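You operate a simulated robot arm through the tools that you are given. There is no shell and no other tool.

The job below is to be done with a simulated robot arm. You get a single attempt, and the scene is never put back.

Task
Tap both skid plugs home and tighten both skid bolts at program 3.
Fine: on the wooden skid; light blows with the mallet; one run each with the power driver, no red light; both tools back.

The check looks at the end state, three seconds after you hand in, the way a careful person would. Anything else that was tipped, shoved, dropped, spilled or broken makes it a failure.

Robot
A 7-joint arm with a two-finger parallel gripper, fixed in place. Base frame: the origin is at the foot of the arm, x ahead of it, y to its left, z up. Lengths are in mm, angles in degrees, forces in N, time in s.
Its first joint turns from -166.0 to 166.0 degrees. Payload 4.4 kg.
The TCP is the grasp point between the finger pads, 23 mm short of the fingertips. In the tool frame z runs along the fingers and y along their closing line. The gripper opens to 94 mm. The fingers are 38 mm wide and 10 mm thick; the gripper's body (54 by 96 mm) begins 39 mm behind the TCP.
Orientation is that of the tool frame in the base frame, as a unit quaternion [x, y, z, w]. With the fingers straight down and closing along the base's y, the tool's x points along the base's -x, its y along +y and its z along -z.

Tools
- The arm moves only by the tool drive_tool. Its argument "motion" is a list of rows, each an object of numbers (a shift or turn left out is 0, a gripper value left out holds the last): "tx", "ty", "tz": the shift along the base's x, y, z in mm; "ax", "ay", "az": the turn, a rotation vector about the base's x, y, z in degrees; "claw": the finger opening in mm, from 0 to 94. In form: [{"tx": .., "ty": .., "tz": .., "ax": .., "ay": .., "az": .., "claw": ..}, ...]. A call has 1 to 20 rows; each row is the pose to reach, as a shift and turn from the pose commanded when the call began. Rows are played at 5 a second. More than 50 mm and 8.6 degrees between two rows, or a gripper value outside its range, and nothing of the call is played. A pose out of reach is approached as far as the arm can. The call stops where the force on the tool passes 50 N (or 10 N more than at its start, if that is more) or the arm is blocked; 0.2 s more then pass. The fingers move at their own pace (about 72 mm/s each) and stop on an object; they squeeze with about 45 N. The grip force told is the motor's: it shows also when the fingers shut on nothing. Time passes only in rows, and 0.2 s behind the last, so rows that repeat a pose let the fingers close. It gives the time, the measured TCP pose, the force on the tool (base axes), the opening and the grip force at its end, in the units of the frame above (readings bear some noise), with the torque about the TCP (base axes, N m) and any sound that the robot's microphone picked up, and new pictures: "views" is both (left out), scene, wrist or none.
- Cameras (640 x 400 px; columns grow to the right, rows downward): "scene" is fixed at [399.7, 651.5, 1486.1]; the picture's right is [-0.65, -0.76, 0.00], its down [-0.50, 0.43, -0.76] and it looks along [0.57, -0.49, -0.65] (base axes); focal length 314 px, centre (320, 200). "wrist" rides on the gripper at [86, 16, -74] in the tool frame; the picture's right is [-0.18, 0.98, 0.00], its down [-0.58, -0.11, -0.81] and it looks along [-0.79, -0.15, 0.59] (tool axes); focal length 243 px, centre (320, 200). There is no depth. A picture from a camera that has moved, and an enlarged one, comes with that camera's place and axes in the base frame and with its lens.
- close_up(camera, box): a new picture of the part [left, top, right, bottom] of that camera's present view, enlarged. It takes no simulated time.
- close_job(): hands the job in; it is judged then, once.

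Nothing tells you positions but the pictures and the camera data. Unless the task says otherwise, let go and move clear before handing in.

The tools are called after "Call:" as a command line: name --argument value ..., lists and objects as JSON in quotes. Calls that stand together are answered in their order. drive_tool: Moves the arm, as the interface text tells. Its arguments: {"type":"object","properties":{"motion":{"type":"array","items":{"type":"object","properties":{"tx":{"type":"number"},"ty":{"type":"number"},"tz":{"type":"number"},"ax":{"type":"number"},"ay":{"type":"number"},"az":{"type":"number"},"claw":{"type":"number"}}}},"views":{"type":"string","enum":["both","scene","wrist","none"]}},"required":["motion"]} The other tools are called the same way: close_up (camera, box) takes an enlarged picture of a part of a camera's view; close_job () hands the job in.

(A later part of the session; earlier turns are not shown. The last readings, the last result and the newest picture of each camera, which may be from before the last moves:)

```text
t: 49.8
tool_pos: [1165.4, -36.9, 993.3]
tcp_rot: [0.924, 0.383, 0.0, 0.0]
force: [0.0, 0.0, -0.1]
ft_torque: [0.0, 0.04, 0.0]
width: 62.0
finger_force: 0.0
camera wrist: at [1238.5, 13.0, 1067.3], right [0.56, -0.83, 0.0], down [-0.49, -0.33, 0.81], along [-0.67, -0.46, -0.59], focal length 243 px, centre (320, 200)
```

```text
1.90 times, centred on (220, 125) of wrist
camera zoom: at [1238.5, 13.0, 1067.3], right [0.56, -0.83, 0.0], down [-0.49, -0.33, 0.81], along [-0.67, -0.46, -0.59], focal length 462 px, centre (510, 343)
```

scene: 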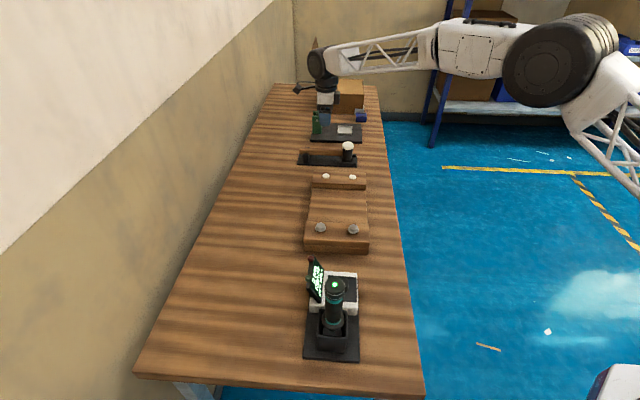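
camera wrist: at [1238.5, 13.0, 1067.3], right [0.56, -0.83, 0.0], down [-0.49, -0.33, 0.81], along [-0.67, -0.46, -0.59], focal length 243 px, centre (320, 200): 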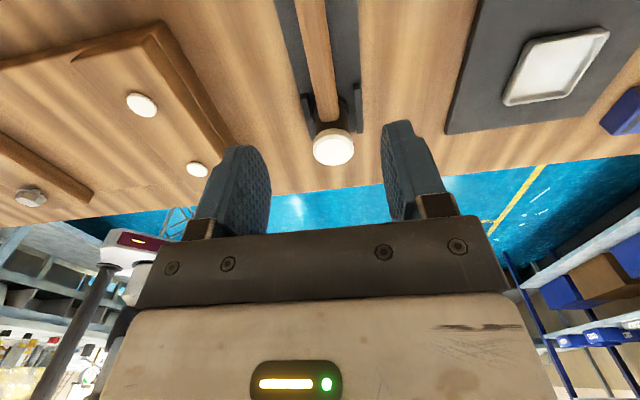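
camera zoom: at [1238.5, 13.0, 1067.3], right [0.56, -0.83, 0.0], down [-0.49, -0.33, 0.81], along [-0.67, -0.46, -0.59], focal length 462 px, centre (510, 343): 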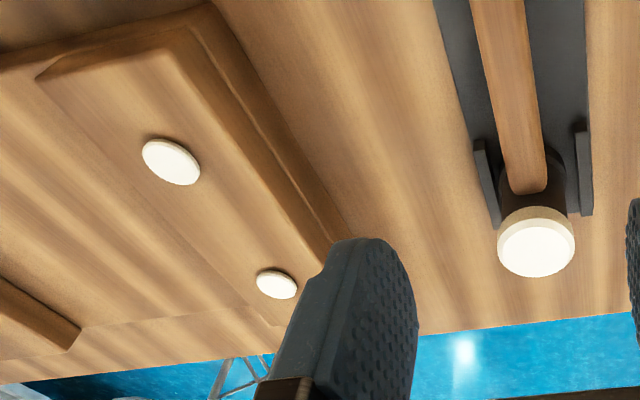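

Mallet and plugs look right. Now I'll travel high to the controller, turning the hand round (+180°) so the wrist camera looks at the controller from the robot side.

Call:
drive_tool --motion '[{"tz": 40, "az": 8}, {"tz": 80, "az": 16}, {"tx": -20, "ty": 12, "tz": 110, "az": 24}, {"tx": -45, "ty": 28, "tz": 130, "az": 32}, {"tx": -75, "ty": 46, "tz": 130, "az": 40}, {"tx": -105, "ty": 65, "tz": 130, "az": 48}, {"tx": -135, "ty": 84, "tz": 130, "az": 56}, {"tx": -165, "ty": 102, "tz": 130, "az": 64}, {"tx": -195, "ty": 121, "tz": 130, "az": 72}, {"tx": -225, "ty": 140, "tz": 130, "az": 80}, {"tx": -255, "ty": 158, "tz": 130, "az": 88}, {"tx": -285, "ty": 177, "tz": 130, "az": 96}, {"tx": -315, "ty": 195, "tz": 130, "az": 104}, {"tx": -345, "ty": 214, "tz": 130, "az": 112}, {"tx": -375, "ty": 233, "tz": 130, "az": 120}, {"tx": -405, "ty": 251, "tz": 130, "az": 128}, {"tx": -435, "ty": 270, "tz": 130, "az": 136}, {"tx": -465, "ty": 288, "tz": 130, "az": 144}, {"tx": -495, "ty": 307, "tz": 130, "az": 152}, {"tx": -525, "ty": 326, "tz": 130, "az": 160}]'

```text
t: 54.0
tool_pos: [636.5, 292.9, 1122.0]
tcp_rot: [-0.217, 0.976, 0.0, 0.0]
force: [0.5, -0.4, -0.5]
ft_torque: [0.01, 0.0, -0.01]
width: 62.0
finger_force: 0.0
camera wrist: at [551.9, 270.3, 1195.2], right [-0.25, 0.97, 0.0], down [0.57, 0.15, 0.81], along [0.78, 0.2, -0.59], focal length 243 px, centre (320, 200)
```

scene: 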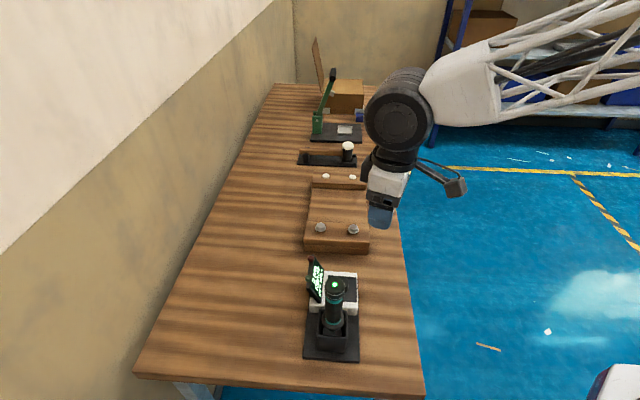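
wrist: 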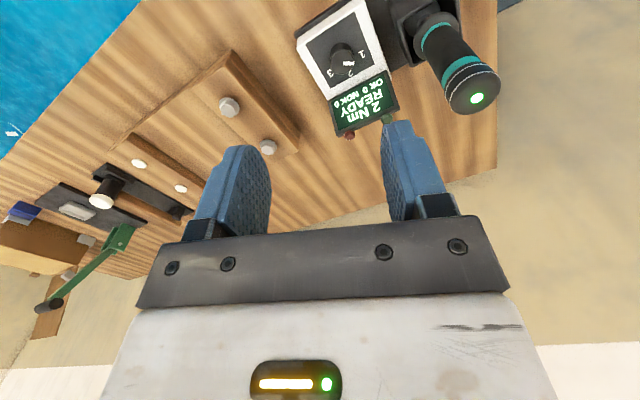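

Call:
close_up --camera "wrist" --box '[280, 0, 420, 140]'

Call:
close_up --camera "wrist" --box '[370, 0, 510, 120]'

Call:
close_up --camera "wrist" --box '[190, 60, 310, 160]'

```text
2.86 times, centred on (350, 70) of wrist
camera zoom: at [551.9, 270.3, 1195.2], right [-0.25, 0.97, 0.0], down [0.57, 0.15, 0.81], along [0.78, 0.2, -0.59], focal length 693 px, centre (234, 571)
```

zoom: 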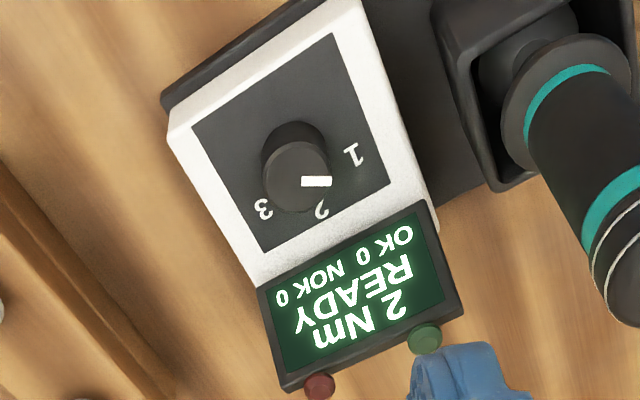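

```text
3.33 times, centred on (440, 60) of wrist
camera zoom: at [551.9, 270.3, 1195.2], right [-0.25, 0.97, 0.0], down [0.57, 0.15, 0.81], along [0.78, 0.2, -0.59], focal length 809 px, centre (-80, 667)
```

zoom: 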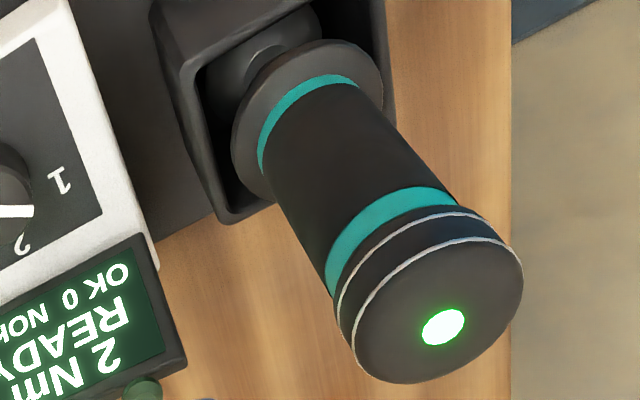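

```text
4.00 times, centred on (250, 110) of wrist
camera zoom: at [551.9, 270.3, 1195.2], right [-0.25, 0.97, 0.0], down [0.57, 0.15, 0.81], along [0.78, 0.2, -0.59], focal length 970 px, centre (600, 560)
```

zoom: 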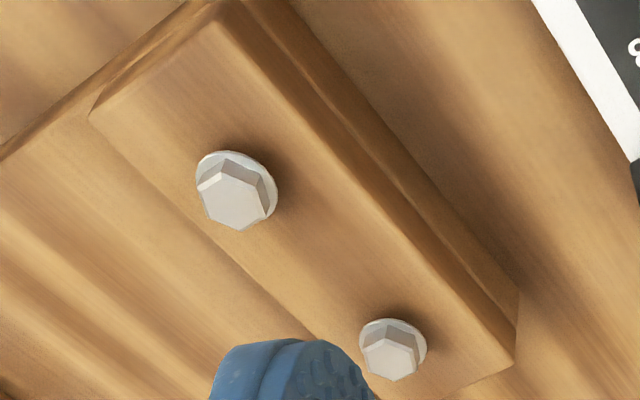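

The dial's pointer is at "1" (2 Nm); program 3 is 120° clockwise from it (labels about 60° apart). The driver stands in its holder with the green ready light. I'll hover over the dial with the hand turned so camera and fingers stay clear of driver and display.

Call:
drive_tool --motion '[{"tx": 9, "ty": 8, "az": 8}, {"tx": 18, "ty": 16, "az": 16}, {"tx": 27, "ty": 24, "tz": 0, "az": 24}, {"tx": 36, "ty": 32, "tz": 0, "az": 32}, {"tx": 45.9, "ty": 40.7, "tz": 0, "az": 40}, {"tx": 45.9, "ty": 40.7, "tz": -20, "az": 48}, {"tx": 45.9, "ty": 40.7, "tz": -40, "az": 56}, {"tx": 45.9, "ty": 40.7, "tz": -60, "az": 64}, {"tx": 45.9, "ty": 40.7, "tz": -80, "az": 72}, {"tx": 45.9, "ty": 40.7, "tz": -100, "az": 80}, {"tx": 45.9, "ty": 40.7, "tz": -120, "az": 80}, {"tx": 45.9, "ty": 40.7, "tz": -120, "az": 80}]'

Call:
close_up --camera "wrist" --box '[220, 0, 440, 230]'

Call:
close_up --camera "scene" --box '[280, 200, 420, 340]'

```text
t: 56.6
tool_pos: [686.3, 333.5, 1002.2]
tcp_rot: [0.794, -0.608, 0.0, -0.001]
force: [-0.3, 0.5, -0.2]
ft_torque: [0.04, 0.02, 0.0]
width: 62.1
finger_force: 0.1
camera wrist: at [692.8, 245.4, 1076.4], right [-1.0, -0.08, 0.0], down [-0.05, 0.59, 0.81], along [-0.06, 0.8, -0.59], focal length 243 px, centre (320, 200)
```

scene: 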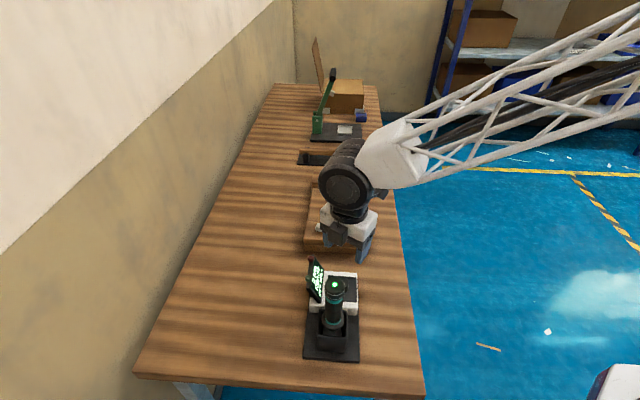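
wrist: 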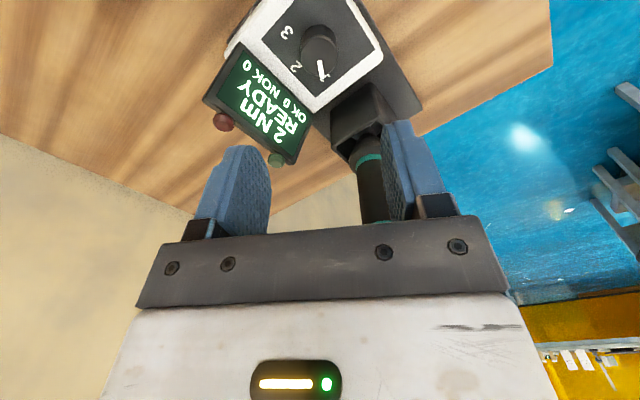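

```text
1.74 times, centred on (330, 115) of wrist
camera zoom: at [692.8, 245.4, 1076.4], right [-1.0, -0.08, 0.0], down [-0.05, 0.59, 0.81], along [-0.06, 0.8, -0.59], focal length 422 px, centre (303, 348)
```

zoom: 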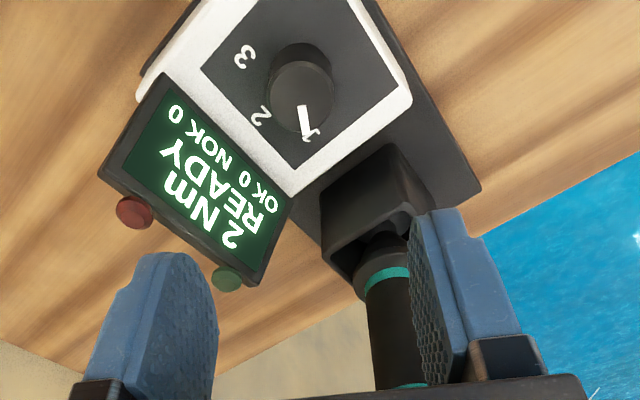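

```text
2.86 times, centred on (350, 270) of scene
camera zoom: at [399.7, 651.5, 1486.1], right [-0.65, -0.76, 0.0], down [-0.5, 0.43, -0.76], along [0.57, -0.49, -0.65], focal length 896 px, centre (234, 0)
```

zoom: 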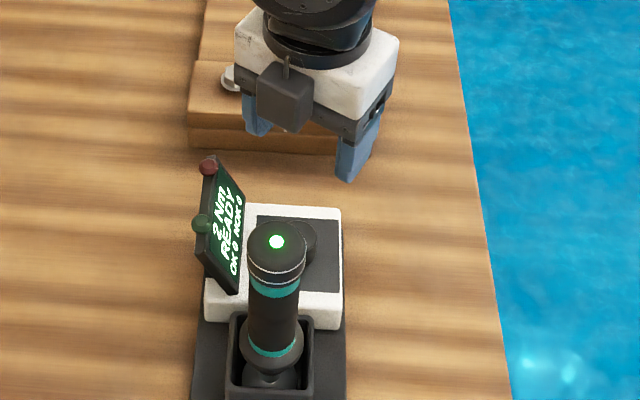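

The dial is almost exactly under the TCP (knob ≈ (687,335), top z≈866, ~30 mm wide). I'll narrow the fingers and descend partway, then check.

Call:
drive_tool --motion '[{"tx": 0.8, "ty": 1.6, "tz": -20, "claw": 46}, {"tx": 0.8, "ty": 1.6, "tz": -50}, {"tx": 0.8, "ty": 1.6, "tz": -80}, {"tx": 0.8, "ty": 1.6, "tz": -100}, {"tx": 0.8, "ty": 1.6, "tz": -100}]'

Call:
close_up --camera "wrist" --box '[220, 0, 440, 230]'

Call:
close_up --camera "scene" --box '[280, 220, 400, 340]'

```text
t: 57.8
tool_pos: [688.4, 335.9, 902.0]
tcp_rot: [0.793, -0.609, -0.001, 0.0]
force: [-0.1, -1.3, 0.5]
ft_torque: [-0.02, -0.04, 0.02]
width: 46.0
finger_force: 0.0
camera wrist: at [695.5, 247.7, 975.5], right [-1.0, -0.08, 0.0], down [-0.05, 0.59, 0.81], along [-0.06, 0.8, -0.59], focal length 243 px, centre (320, 200)
```

scene: 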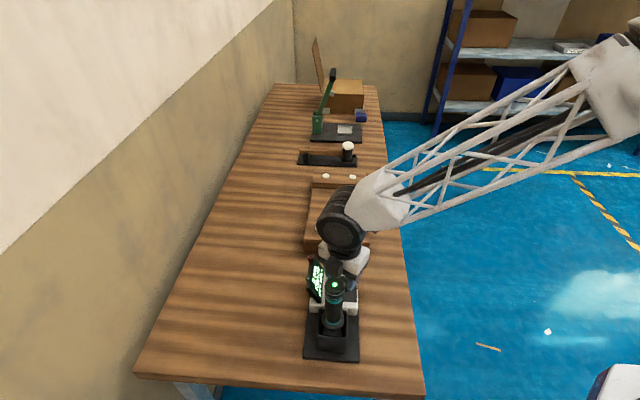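
wrist: 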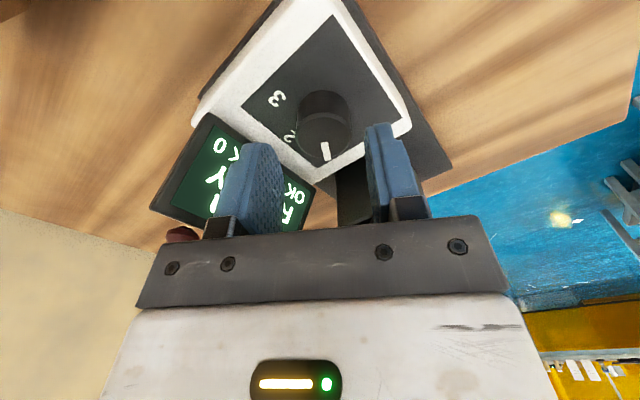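

```text
1.74 times, centred on (330, 115) of wrist
camera zoom: at [695.5, 247.7, 975.5], right [-1.0, -0.08, 0.0], down [-0.05, 0.59, 0.81], along [-0.06, 0.8, -0.59], focal length 422 px, centre (303, 348)
```

zoom: 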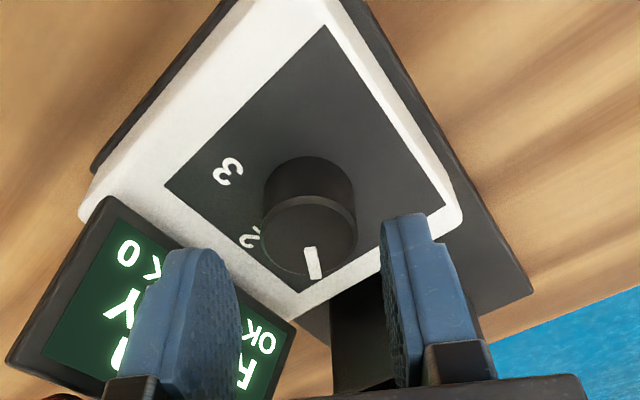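

```text
3.33 times, centred on (340, 280) of scene
camera zoom: at [399.7, 651.5, 1486.1], right [-0.65, -0.76, 0.0], down [-0.5, 0.43, -0.76], along [0.57, -0.49, -0.65], focal length 1045 px, centre (253, -67)
```

zoom: 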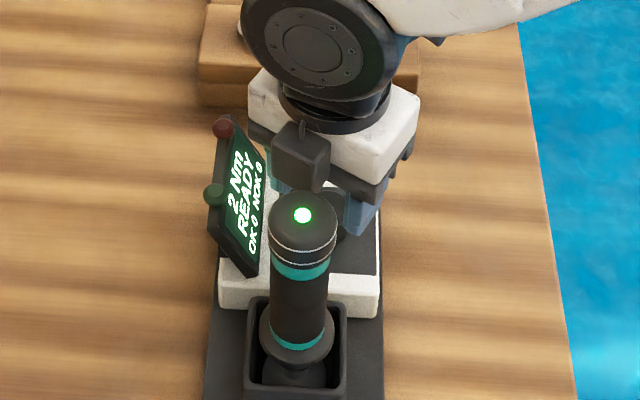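

The knob sits centred between the fingers. I'll lower until the tips are ~5 mm over the panel, then close on the knob.

Call:
drive_tool --motion '[{"tx": -0.5, "ty": 0.5, "tz": -10}, {"tx": -0.5, "ty": 0.5, "tz": -20}, {"tx": -0.5, "ty": 0.5, "tz": -28}, {"tx": -0.5, "ty": 0.5, "tz": -28}]'

Call:
close_up --camera "wrist" --box '[220, 0, 440, 230]'

```text
t: 58.8
tool_pos: [687.4, 337.7, 872.6]
tcp_rot: [0.793, -0.609, -0.001, 0.0]
force: [0.1, 0.8, 0.2]
ft_torque: [-0.02, 0.01, 0.01]
width: 46.1
finger_force: 0.0
camera wrist: at [694.0, 248.7, 947.4], right [-1.0, -0.08, 0.0], down [-0.05, 0.59, 0.81], along [-0.06, 0.8, -0.59], focal length 243 px, centre (320, 200)
```

scene: 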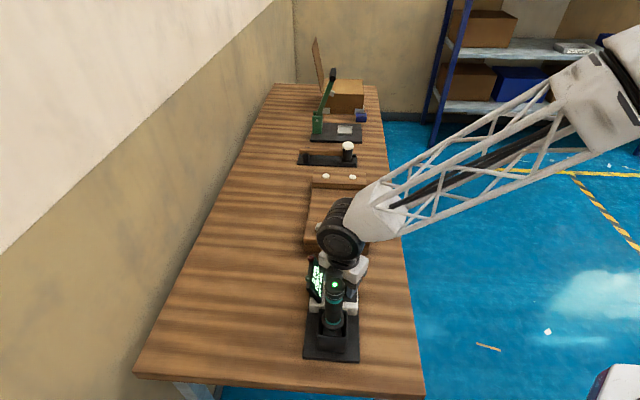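
wrist: 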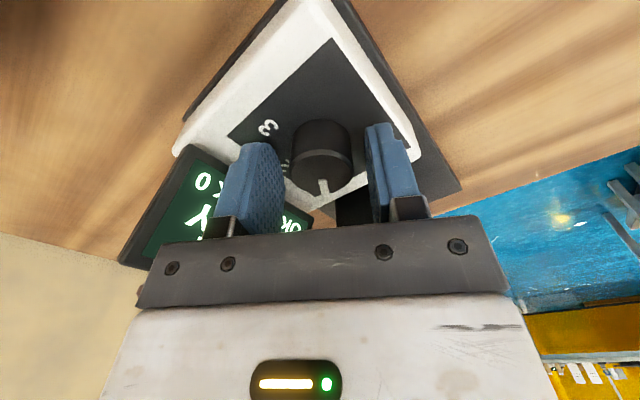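

```text
1.74 times, centred on (330, 115) of wrist
camera zoom: at [694.0, 248.7, 947.4], right [-1.0, -0.08, 0.0], down [-0.05, 0.59, 0.81], along [-0.06, 0.8, -0.59], focal length 422 px, centre (303, 348)
```

zoom: 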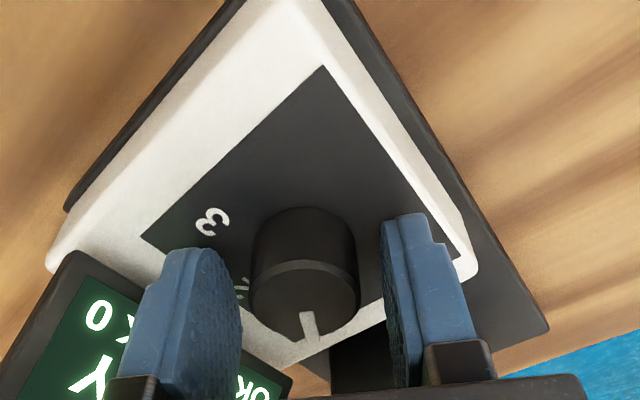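

Call:
drive_tool --motion '[{"claw": 38}, {"claw": 20}, {"claw": 20}, {"claw": 20}]'

Call:
close_up --camera "wrist" --box '[220, 0, 440, 230]'

```text
t: 59.8
tool_pos: [686.8, 336.8, 873.0]
tcp_rot: [0.793, -0.609, -0.001, 0.0]
force: [-34.2, -9.2, 10.7]
ft_torque: [-0.12, 0.01, -0.09]
width: 30.8
finger_force: 45.1
camera wrist: at [693.3, 248.5, 947.4], right [-1.0, -0.08, 0.0], down [-0.04, 0.59, 0.81], along [-0.06, 0.8, -0.59], focal length 243 px, centre (320, 200)
```

scene: 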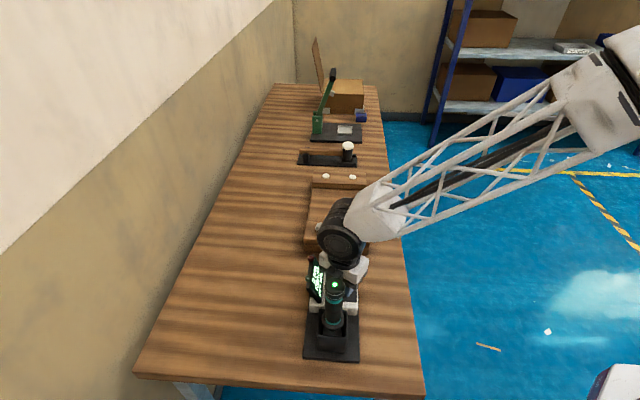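
wrist: 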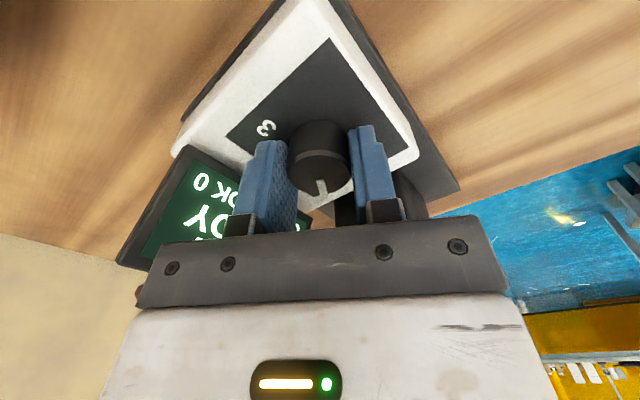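

```text
1.74 times, centred on (330, 115) of wrist
camera zoom: at [693.3, 248.5, 947.4], right [-1.0, -0.08, 0.0], down [-0.04, 0.59, 0.81], along [-0.06, 0.8, -0.59], focal length 422 px, centre (303, 348)
```

zoom: 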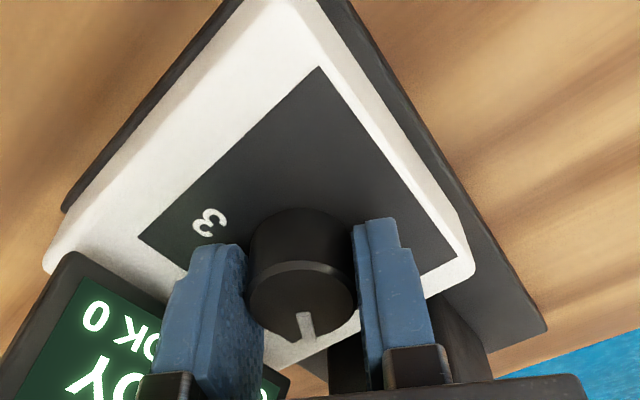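

The grip pushes sideways (~34 N), meaning the hand sits slightly off-centre along the closing line. I'll shift a little that way to relieve it before turning.

Call:
drive_tool --motion '[{"tx": -1, "ty": -0.3}, {"tx": -2, "ty": -0.5}, {"tx": -2, "ty": -0.5}]' --views "none"

```text
t: 60.6
tool_pos: [686.3, 336.2, 873.8]
tcp_rot: [0.794, -0.608, 0.001, -0.001]
force: [32.1, 26.1, -26.7]
ft_torque: [0.1, 0.46, 0.07]
width: 31.0
finger_force: 44.9
```

Call:
drive_tool --motion '[{"tx": 0.5, "ty": 0}, {"tx": 1, "ty": 0}, {"tx": 1, "ty": 0}]' --views "none"

```text
t: 61.4
tool_pos: [687.0, 335.3, 874.1]
tcp_rot: [0.794, -0.608, 0.0, 0.001]
force: [44.8, 16.9, -21.3]
ft_torque: [0.27, 0.17, 0.02]
width: 30.9
finger_force: 44.8
```

Call:
drive_tool --motion '[{"claw": 38}, {"claw": 38}, {"claw": 34}, {"claw": 30}, {"claw": 30}, {"claw": 30}]' --views "wrist"

Call:
close_up --camera "wrist" --box '[220, 0, 440, 230]'

```text
t: 62.8
tool_pos: [685.9, 334.3, 874.5]
tcp_rot: [0.793, -0.609, 0.0, 0.0]
force: [5.8, 1.9, -1.4]
ft_torque: [-0.05, -0.03, 0.03]
width: 32.4
finger_force: 3.0
camera wrist: at [692.6, 247.4, 948.3], right [-1.0, -0.08, 0.0], down [-0.05, 0.59, 0.81], along [-0.06, 0.8, -0.59], focal length 243 px, centre (320, 200)
```

wrist: 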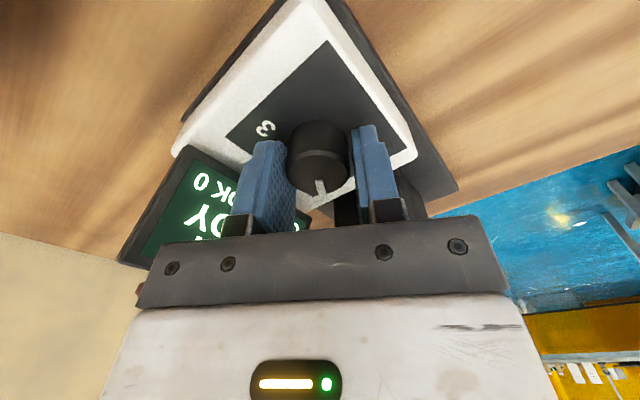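

```text
1.74 times, centred on (330, 115) of wrist
camera zoom: at [692.6, 247.4, 948.3], right [-1.0, -0.08, 0.0], down [-0.05, 0.59, 0.81], along [-0.06, 0.8, -0.59], focal length 422 px, centre (303, 348)
```

zoom: 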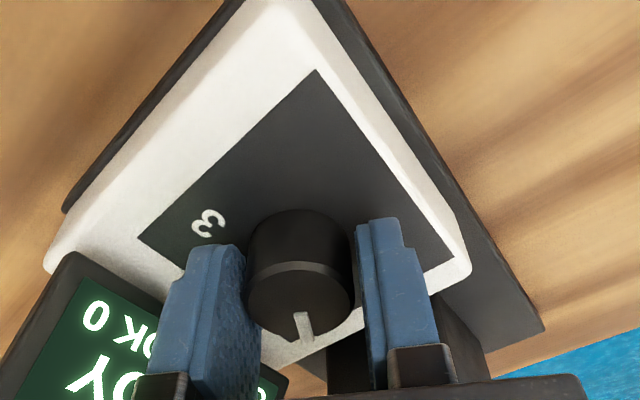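

Call:
drive_tool --motion '[{"tx": 0.8, "ty": 0.2, "claw": 30}, {"tx": 0.8, "ty": 0.2, "claw": 28}, {"tx": 0.8, "ty": 0.2, "claw": 26}, {"tx": 0.8, "ty": 0.2, "claw": 26}]' --views "none"

```text
t: 63.8
tool_pos: [685.5, 336.4, 874.0]
tcp_rot: [0.794, -0.608, 0.001, 0.0]
force: [12.8, 1.5, -4.7]
ft_torque: [-0.13, 0.31, 0.03]
width: 30.6
finger_force: 44.8
```

Sideways force is now small. I'll start turning the dial clockwise about the vertical and watch force and the pointer.

Call:
drive_tool --motion '[{"az": -4}, {"az": -8}, {"az": -14}, {"az": -20}, {"az": -26}, {"az": -32}]'

Call:
close_up --camera "wrist" --box '[220, 0, 440, 230]'

```text
t: 65.2
tool_pos: [687.8, 335.0, 874.7]
tcp_rot: [-0.594, 0.804, 0.0, 0.0]
force: [8.5, 7.5, 10.1]
ft_torque: [1.32, -0.05, 0.03]
width: 31.0
finger_force: 45.2
camera wrist: at [646.3, 257.5, 948.2], right [-0.89, 0.47, 0.0], down [0.27, 0.52, 0.81], along [0.38, 0.71, -0.59], focal length 243 px, centre (320, 200)
```

scene: 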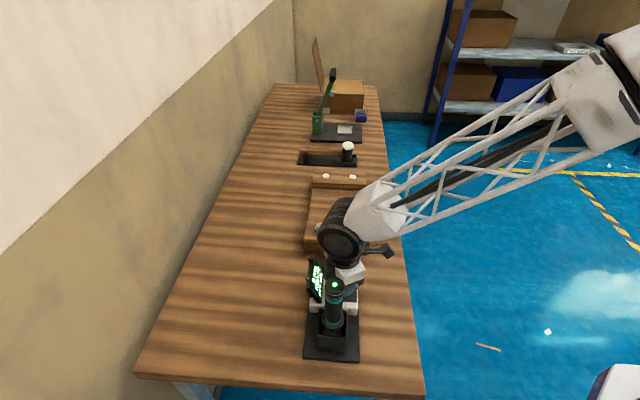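
wrist: 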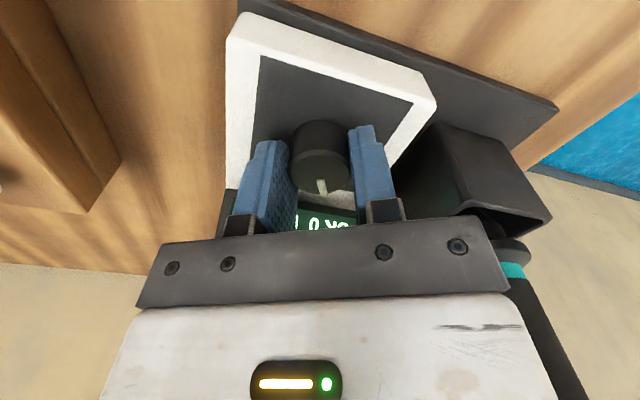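

```text
1.74 times, centred on (330, 115) of wrist
camera zoom: at [646.3, 257.5, 948.2], right [-0.89, 0.47, 0.0], down [0.27, 0.52, 0.81], along [0.38, 0.71, -0.59], focal length 422 px, centre (303, 348)
```

zoom: 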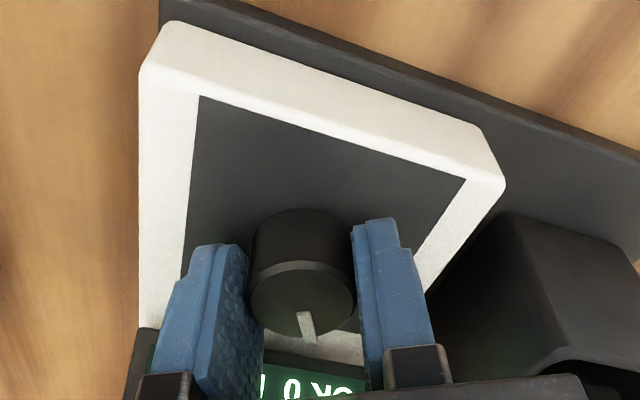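

The knob turns with the hand. Continuing the turn.

Call:
drive_tool --motion '[{"az": -6}, {"az": -12}, {"az": -18}, {"az": -24}, {"az": -30}, {"az": -36}, {"az": -42}, {"az": -48}]'

Call:
close_up --camera "wrist" --box '[220, 0, 440, 230]'

Call:
close_up --camera "scene" --box '[290, 230, 390, 320]'

```text
t: 67.0
tool_pos: [685.5, 333.8, 873.6]
tcp_rot: [-0.224, 0.975, 0.0, -0.001]
force: [2.2, -8.5, 3.1]
ft_torque: [0.28, -0.06, -0.02]
width: 30.6
finger_force: 45.3
stopped in row 8: the force on the tool passed its limit at 52 N (the readings are from after the stop); the commanded pose is now the measured one
camera wrist: at [601.7, 311.0, 948.4], right [-0.26, 0.96, 0.0], down [0.57, 0.16, 0.81], along [0.78, 0.21, -0.59], focal length 243 px, centre (320, 200)
```

scene: 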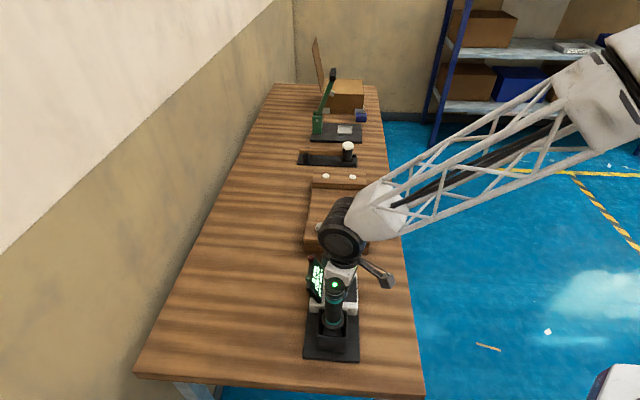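
wrist: 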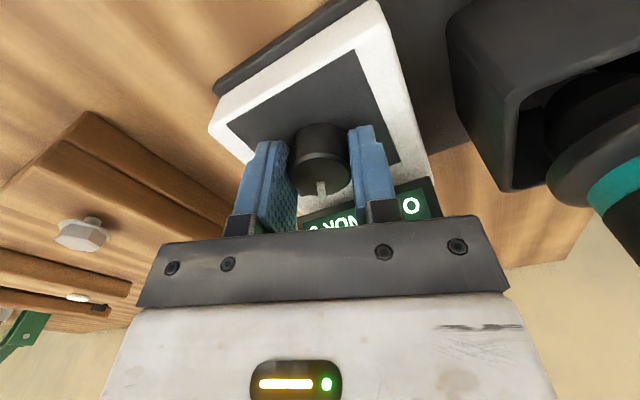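

```text
1.74 times, centred on (330, 115) of wrist
camera zoom: at [601.7, 311.0, 948.4], right [-0.26, 0.96, 0.0], down [0.57, 0.16, 0.81], along [0.78, 0.21, -0.59], focal length 422 px, centre (303, 348)
```

zoom: 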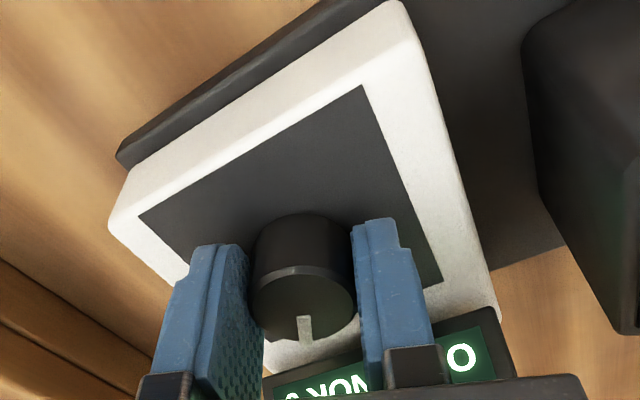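

```text
4.44 times, centred on (340, 275) of scene
camera zoom: at [399.7, 651.5, 1486.1], right [-0.65, -0.76, 0.0], down [-0.5, 0.43, -0.76], along [0.57, -0.49, -0.65], focal length 1394 px, centre (231, -133)
```

zoom: 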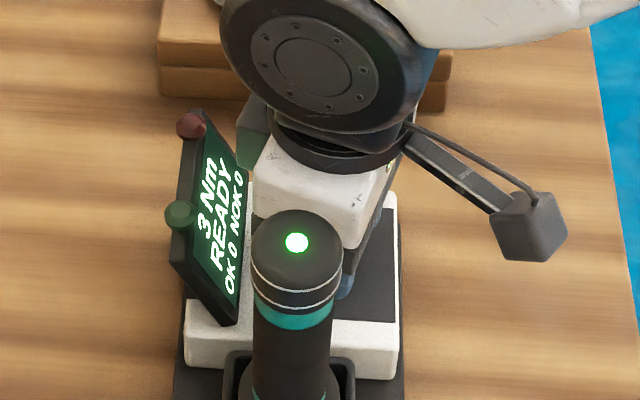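

The display reads 3 Nm at dial position 2 now (so position 3 is still ~40° further; "program 3" is the dial number). Continuing the turn.

Call:
drive_tool --motion '[{"az": -5}, {"az": -10}, {"az": -15}, {"az": -20}, {"az": -25}, {"az": -30}, {"az": -35}, {"az": -40}]'

Call:
close_up --camera "wrist" --box '[220, 0, 440, 230]'

Call:
close_up --camera "scene" --box '[290, 230, 390, 320]'

```text
t: 68.8
tool_pos: [686.6, 332.8, 873.5]
tcp_rot: [0.124, 0.992, 0.0, -0.001]
force: [-0.8, -13.9, 5.9]
ft_torque: [0.32, 0.34, 0.47]
width: 30.8
finger_force: 45.2
camera wrist: at [606.7, 371.2, 948.3], right [0.42, 0.91, 0.0], down [0.54, -0.25, 0.81], along [0.73, -0.34, -0.59], focal length 243 px, centre (320, 200)
```

scene: 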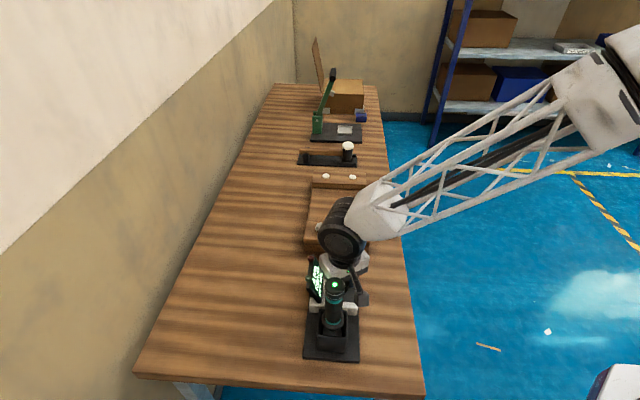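
wrist: 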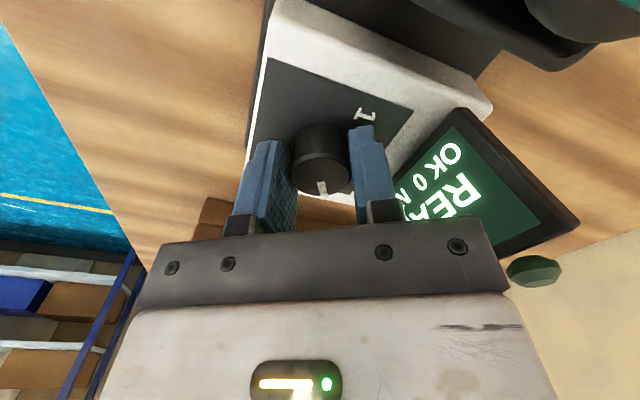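

```text
1.74 times, centred on (330, 115) of wrist
camera zoom: at [606.7, 371.2, 948.3], right [0.42, 0.91, 0.0], down [0.54, -0.25, 0.81], along [0.73, -0.34, -0.59], focal length 422 px, centre (303, 348)
```

zoom: 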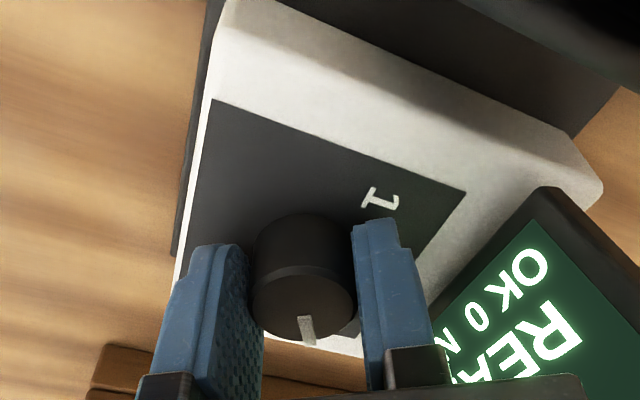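

```text
4.44 times, centred on (340, 275) of scene
camera zoom: at [399.7, 651.5, 1486.1], right [-0.65, -0.76, 0.0], down [-0.5, 0.43, -0.76], along [0.57, -0.49, -0.65], focal length 1394 px, centre (231, -133)
```

zoom: 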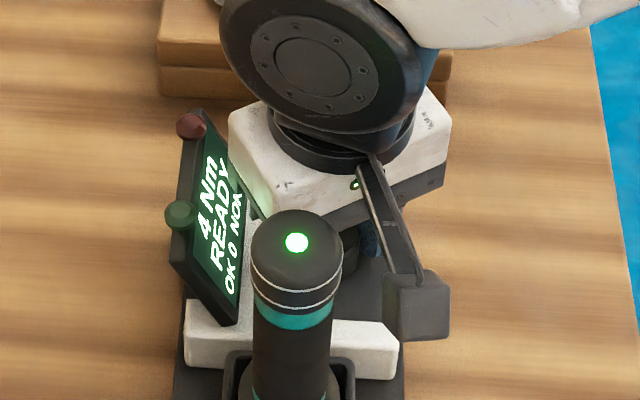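

The display now shows 4 Nm READY – dial at position 3. I'll open, lift off and move clear of the driver, then verify the dial.

Call:
drive_tool --motion '[{"claw": 40}, {"claw": 48}, {"claw": 48, "tz": 10}, {"tz": 25}, {"tx": 8, "ty": -8, "tz": 45}, {"tx": 16, "ty": -16, "tz": 80}, {"tx": 16, "ty": -16, "tz": 120}, {"tx": 16, "ty": -16, "tz": 160}, {"tx": 16, "ty": -16, "tz": 160}]'

Call:
close_up --camera "scene" --box '[290, 230, 390, 320]'

Call:
close_up --camera "wrist" --box '[240, 0, 500, 220]'

```text
t: 70.8
tool_pos: [702.4, 317.7, 1032.8]
tcp_rot: [0.124, 0.992, 0.001, -0.001]
force: [-0.4, 0.3, -0.4]
ft_torque: [-0.02, 0.01, -0.03]
width: 48.1
finger_force: 0.0
camera wrist: at [624.0, 356.0, 1106.9], right [0.42, 0.91, 0.0], down [0.54, -0.25, 0.81], along [0.73, -0.34, -0.59], focal length 243 px, centre (320, 200)
```

scene: 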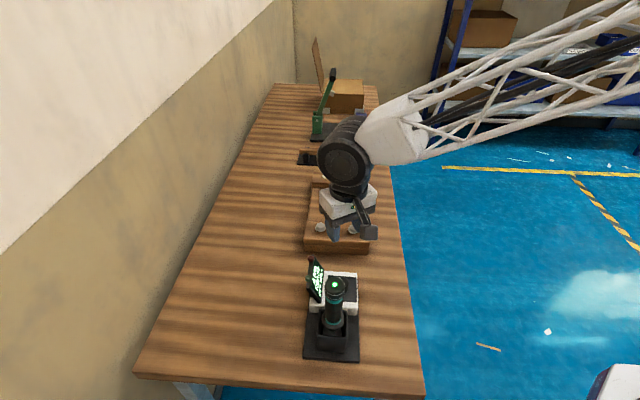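
wrist: 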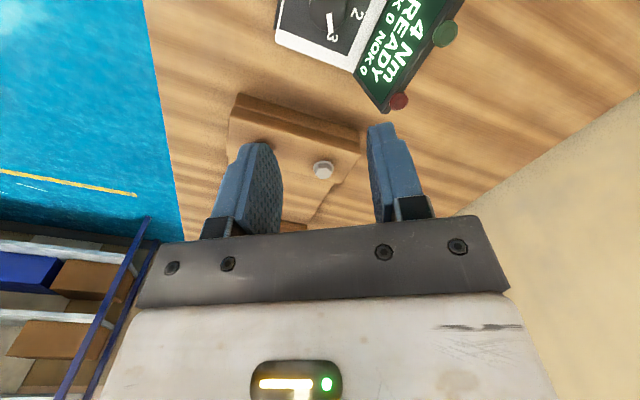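

```text
4.44 times, centred on (340, 275) of scene
camera zoom: at [399.7, 651.5, 1486.1], right [-0.65, -0.76, 0.0], down [-0.5, 0.43, -0.76], along [0.57, -0.49, -0.65], focal length 1394 px, centre (231, -133)
```

zoom: 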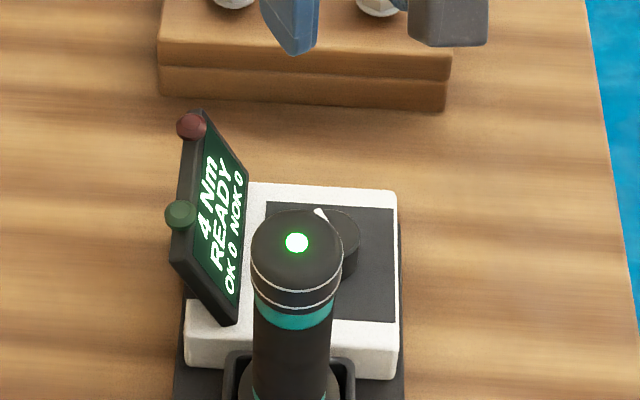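

```text
1.82 times, centred on (370, 110) of wrist
camera zoom: at [624.0, 356.0, 1106.9], right [0.42, 0.91, 0.0], down [0.54, -0.25, 0.81], along [0.73, -0.34, -0.59], focal length 441 px, centre (229, 364)
```

zoom: 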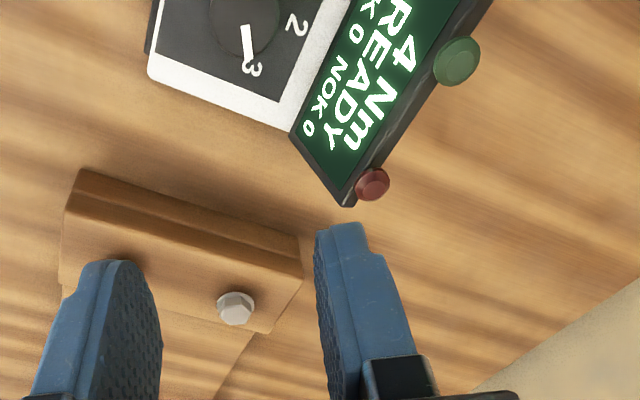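

Dial confirmed at 3 (4 Nm, OK 0, NOK 0). Next I'll hover high over the driver with the hand at +45° to measure its axis and height.

Call:
drive_tool --motion '[{"tz": 30, "az": 7}, {"tz": 60, "az": 14}, {"tz": 90, "az": 22}, {"tx": -20, "ty": 27, "tz": 100, "az": 30}, {"tx": -40, "ty": 54, "tz": 100, "az": 38}, {"tx": -60, "ty": 80, "tz": 100, "az": 46}, {"tx": -74.5, "ty": 100, "tz": 100, "az": 54}, {"tx": -74.5, "ty": 100, "tz": 100, "az": 59}, {"tx": -74.5, "ty": 100, "tz": 100, "az": 59}]'

Call:
close_up --camera "scene" --box '[280, 200, 400, 360]'

Call:
close_up --camera "wrist" --box '[220, 0, 440, 230]'

```text
t: 72.8
tool_pos: [628.4, 418.2, 1133.2]
tcp_rot: [-0.381, 0.924, 0.0, -0.001]
force: [-1.4, -0.2, 0.3]
ft_torque: [-0.01, 0.01, 0.01]
width: 47.6
finger_force: 0.1
camera wrist: at [556.3, 368.2, 1208.1], right [-0.56, 0.83, 0.0], down [0.49, 0.33, 0.81], along [0.67, 0.45, -0.59], focal length 243 px, centre (320, 200)
```

scene: 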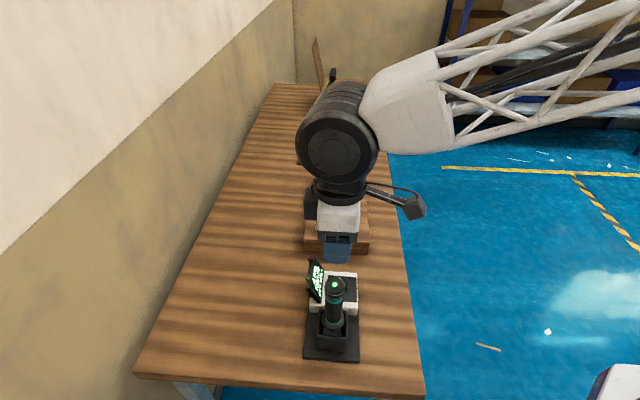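
wrist: 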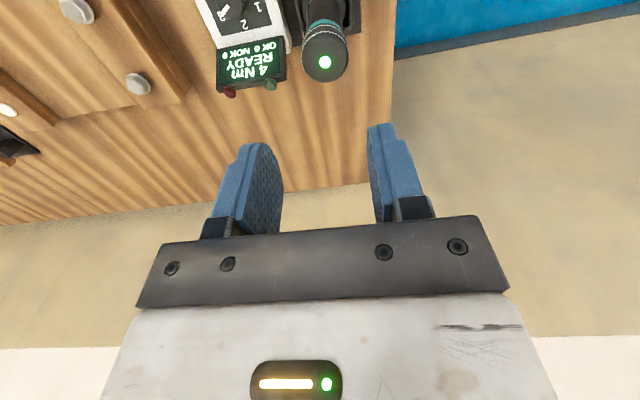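

```text
2.50 times, centred on (340, 280) of scene
camera zoom: at [399.7, 651.5, 1486.1], right [-0.65, -0.76, 0.0], down [-0.5, 0.43, -0.76], along [0.57, -0.49, -0.65], focal length 784 px, centre (270, 0)
```

zoom: 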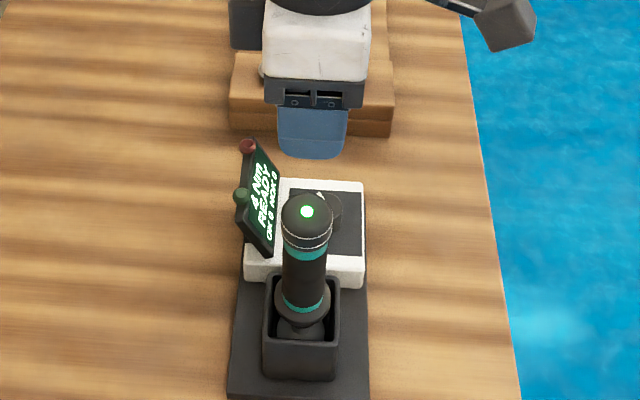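

```text
1.74 times, centred on (330, 115) of wrist
camera zoom: at [556.3, 368.2, 1208.1], right [-0.56, 0.83, 0.0], down [0.49, 0.33, 0.81], along [0.67, 0.45, -0.59], focal length 422 px, centre (303, 348)
```

zoom: 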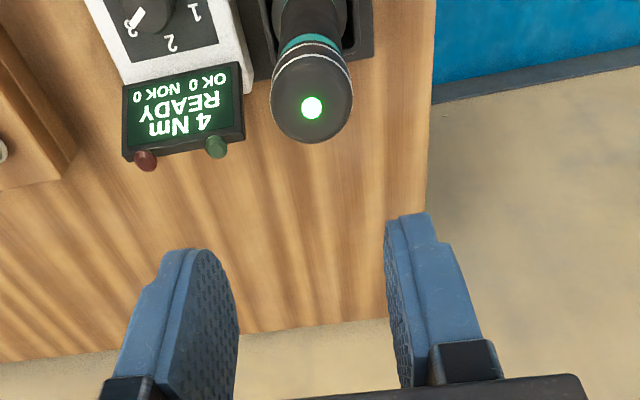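

The driver's axis is at about (625,421) with its top at z≈1012, ~36 mm diameter. I'll open wider, shift over the axis, descend to just above the cap and check centring.

Call:
drive_tool --motion '[{"tx": -2.3, "ty": 3.2, "tz": -15, "claw": 70}, {"tx": -2.3, "ty": 3.2, "tz": -40}, {"tx": -2.3, "ty": 3.2, "tz": -65}, {"tx": -2.3, "ty": 3.2, "tz": -85}, {"tx": -2.3, "ty": 3.2, "tz": -85}]'

Call:
close_up --camera "wrist" --box '[220, 0, 440, 230]'

Call:
close_up --camera "scene" --box '[280, 220, 400, 360]'

```text
t: 74.0
tool_pos: [627.0, 422.7, 1044.6]
tcp_rot: [-0.381, 0.925, -0.001, 0.0]
force: [-0.5, -0.7, 0.2]
ft_torque: [-0.02, -0.01, -0.01]
width: 70.3
finger_force: 0.0
camera wrist: at [554.1, 373.7, 1119.7], right [-0.56, 0.83, 0.0], down [0.49, 0.33, 0.81], along [0.67, 0.45, -0.59], focal length 243 px, centre (320, 200)
```

scene: 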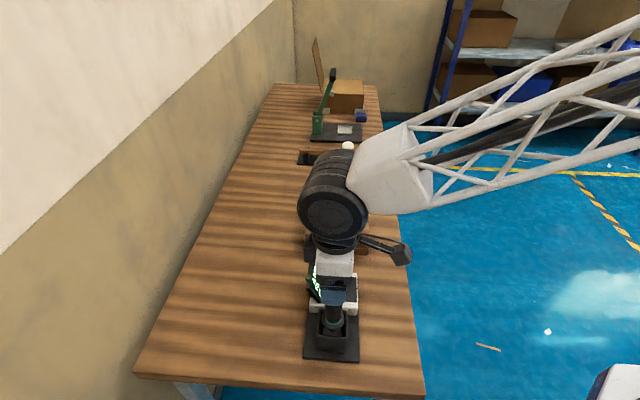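
wrist: 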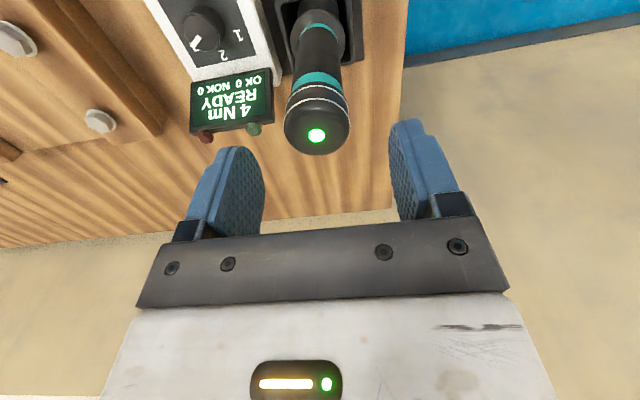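

```text
1.74 times, centred on (330, 115) of wrist
camera zoom: at [554.1, 373.7, 1119.7], right [-0.56, 0.83, 0.0], down [0.49, 0.33, 0.81], along [0.67, 0.45, -0.59], focal length 422 px, centre (303, 348)
```

zoom: 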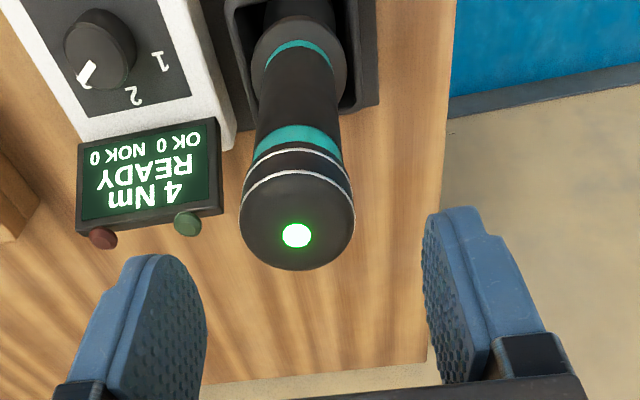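

```text
2.86 times, centred on (340, 290) of scene
camera zoom: at [399.7, 651.5, 1486.1], right [-0.65, -0.76, 0.0], down [-0.5, 0.43, -0.76], along [0.57, -0.49, -0.65], focal length 896 px, centre (263, -57)
```

zoom: 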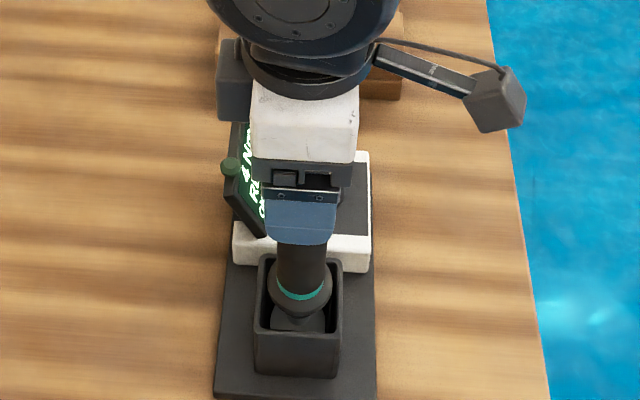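

Call:
drive_tool --motion '[{"tx": 0.5, "ty": -0.5, "tz": -20}, {"tx": 0.5, "ty": -0.5, "tz": -40}, {"tx": 0.5, "ty": -0.5, "tz": -58}, {"tx": 0.5, "ty": -0.5, "tz": -66}, {"tx": 0.5, "ty": -0.5, "tz": -66}]'

Call:
close_up --camera "wrist" --box '[200, 40, 440, 240]'

Call:
close_up --camera "scene" --box '[280, 220, 400, 360]'

```text
t: 75.2
tool_pos: [627.0, 421.2, 981.5]
tcp_rot: [-0.381, 0.925, 0.0, -0.002]
force: [-0.6, 0.0, -0.6]
ft_torque: [0.0, 0.01, 0.02]
width: 69.8
finger_force: 0.1
camera wrist: at [553.9, 371.1, 1057.1], right [-0.56, 0.83, 0.0], down [0.49, 0.33, 0.81], along [0.67, 0.45, -0.59], focal length 243 px, centre (320, 200)
```

scene: 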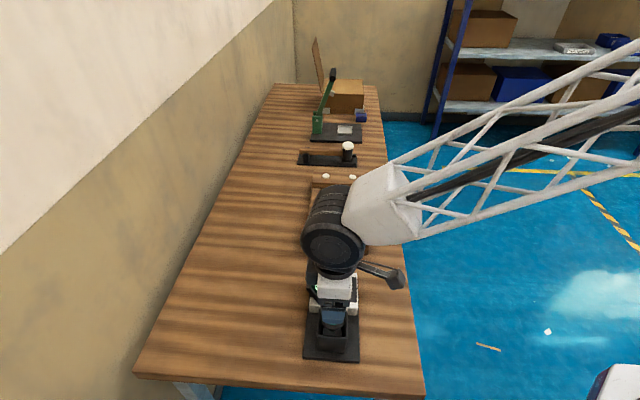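
wrist: 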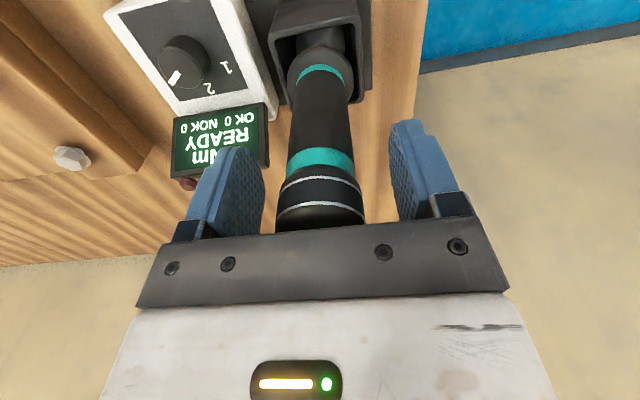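

```text
2.00 times, centred on (320, 140) of wrist
camera zoom: at [553.9, 371.1, 1057.1], right [-0.56, 0.83, 0.0], down [0.49, 0.33, 0.81], along [0.67, 0.45, -0.59], focal length 485 px, centre (320, 320)
```

zoom: 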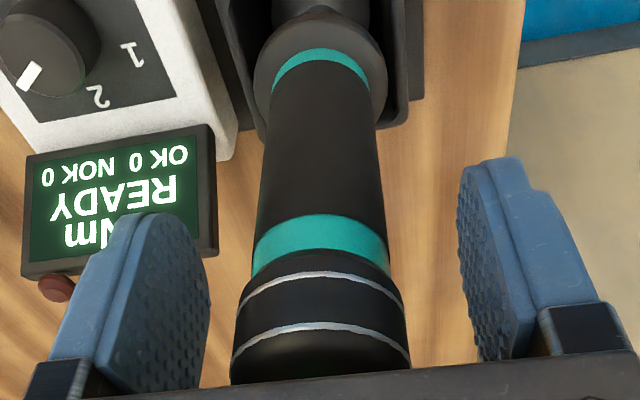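

```text
2.86 times, centred on (340, 290) of scene
camera zoom: at [399.7, 651.5, 1486.1], right [-0.65, -0.76, 0.0], down [-0.5, 0.43, -0.76], along [0.57, -0.49, -0.65], focal length 896 px, centre (263, -57)
```

zoom: 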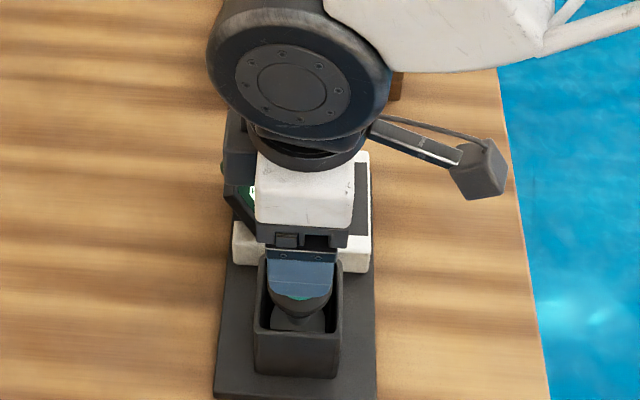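

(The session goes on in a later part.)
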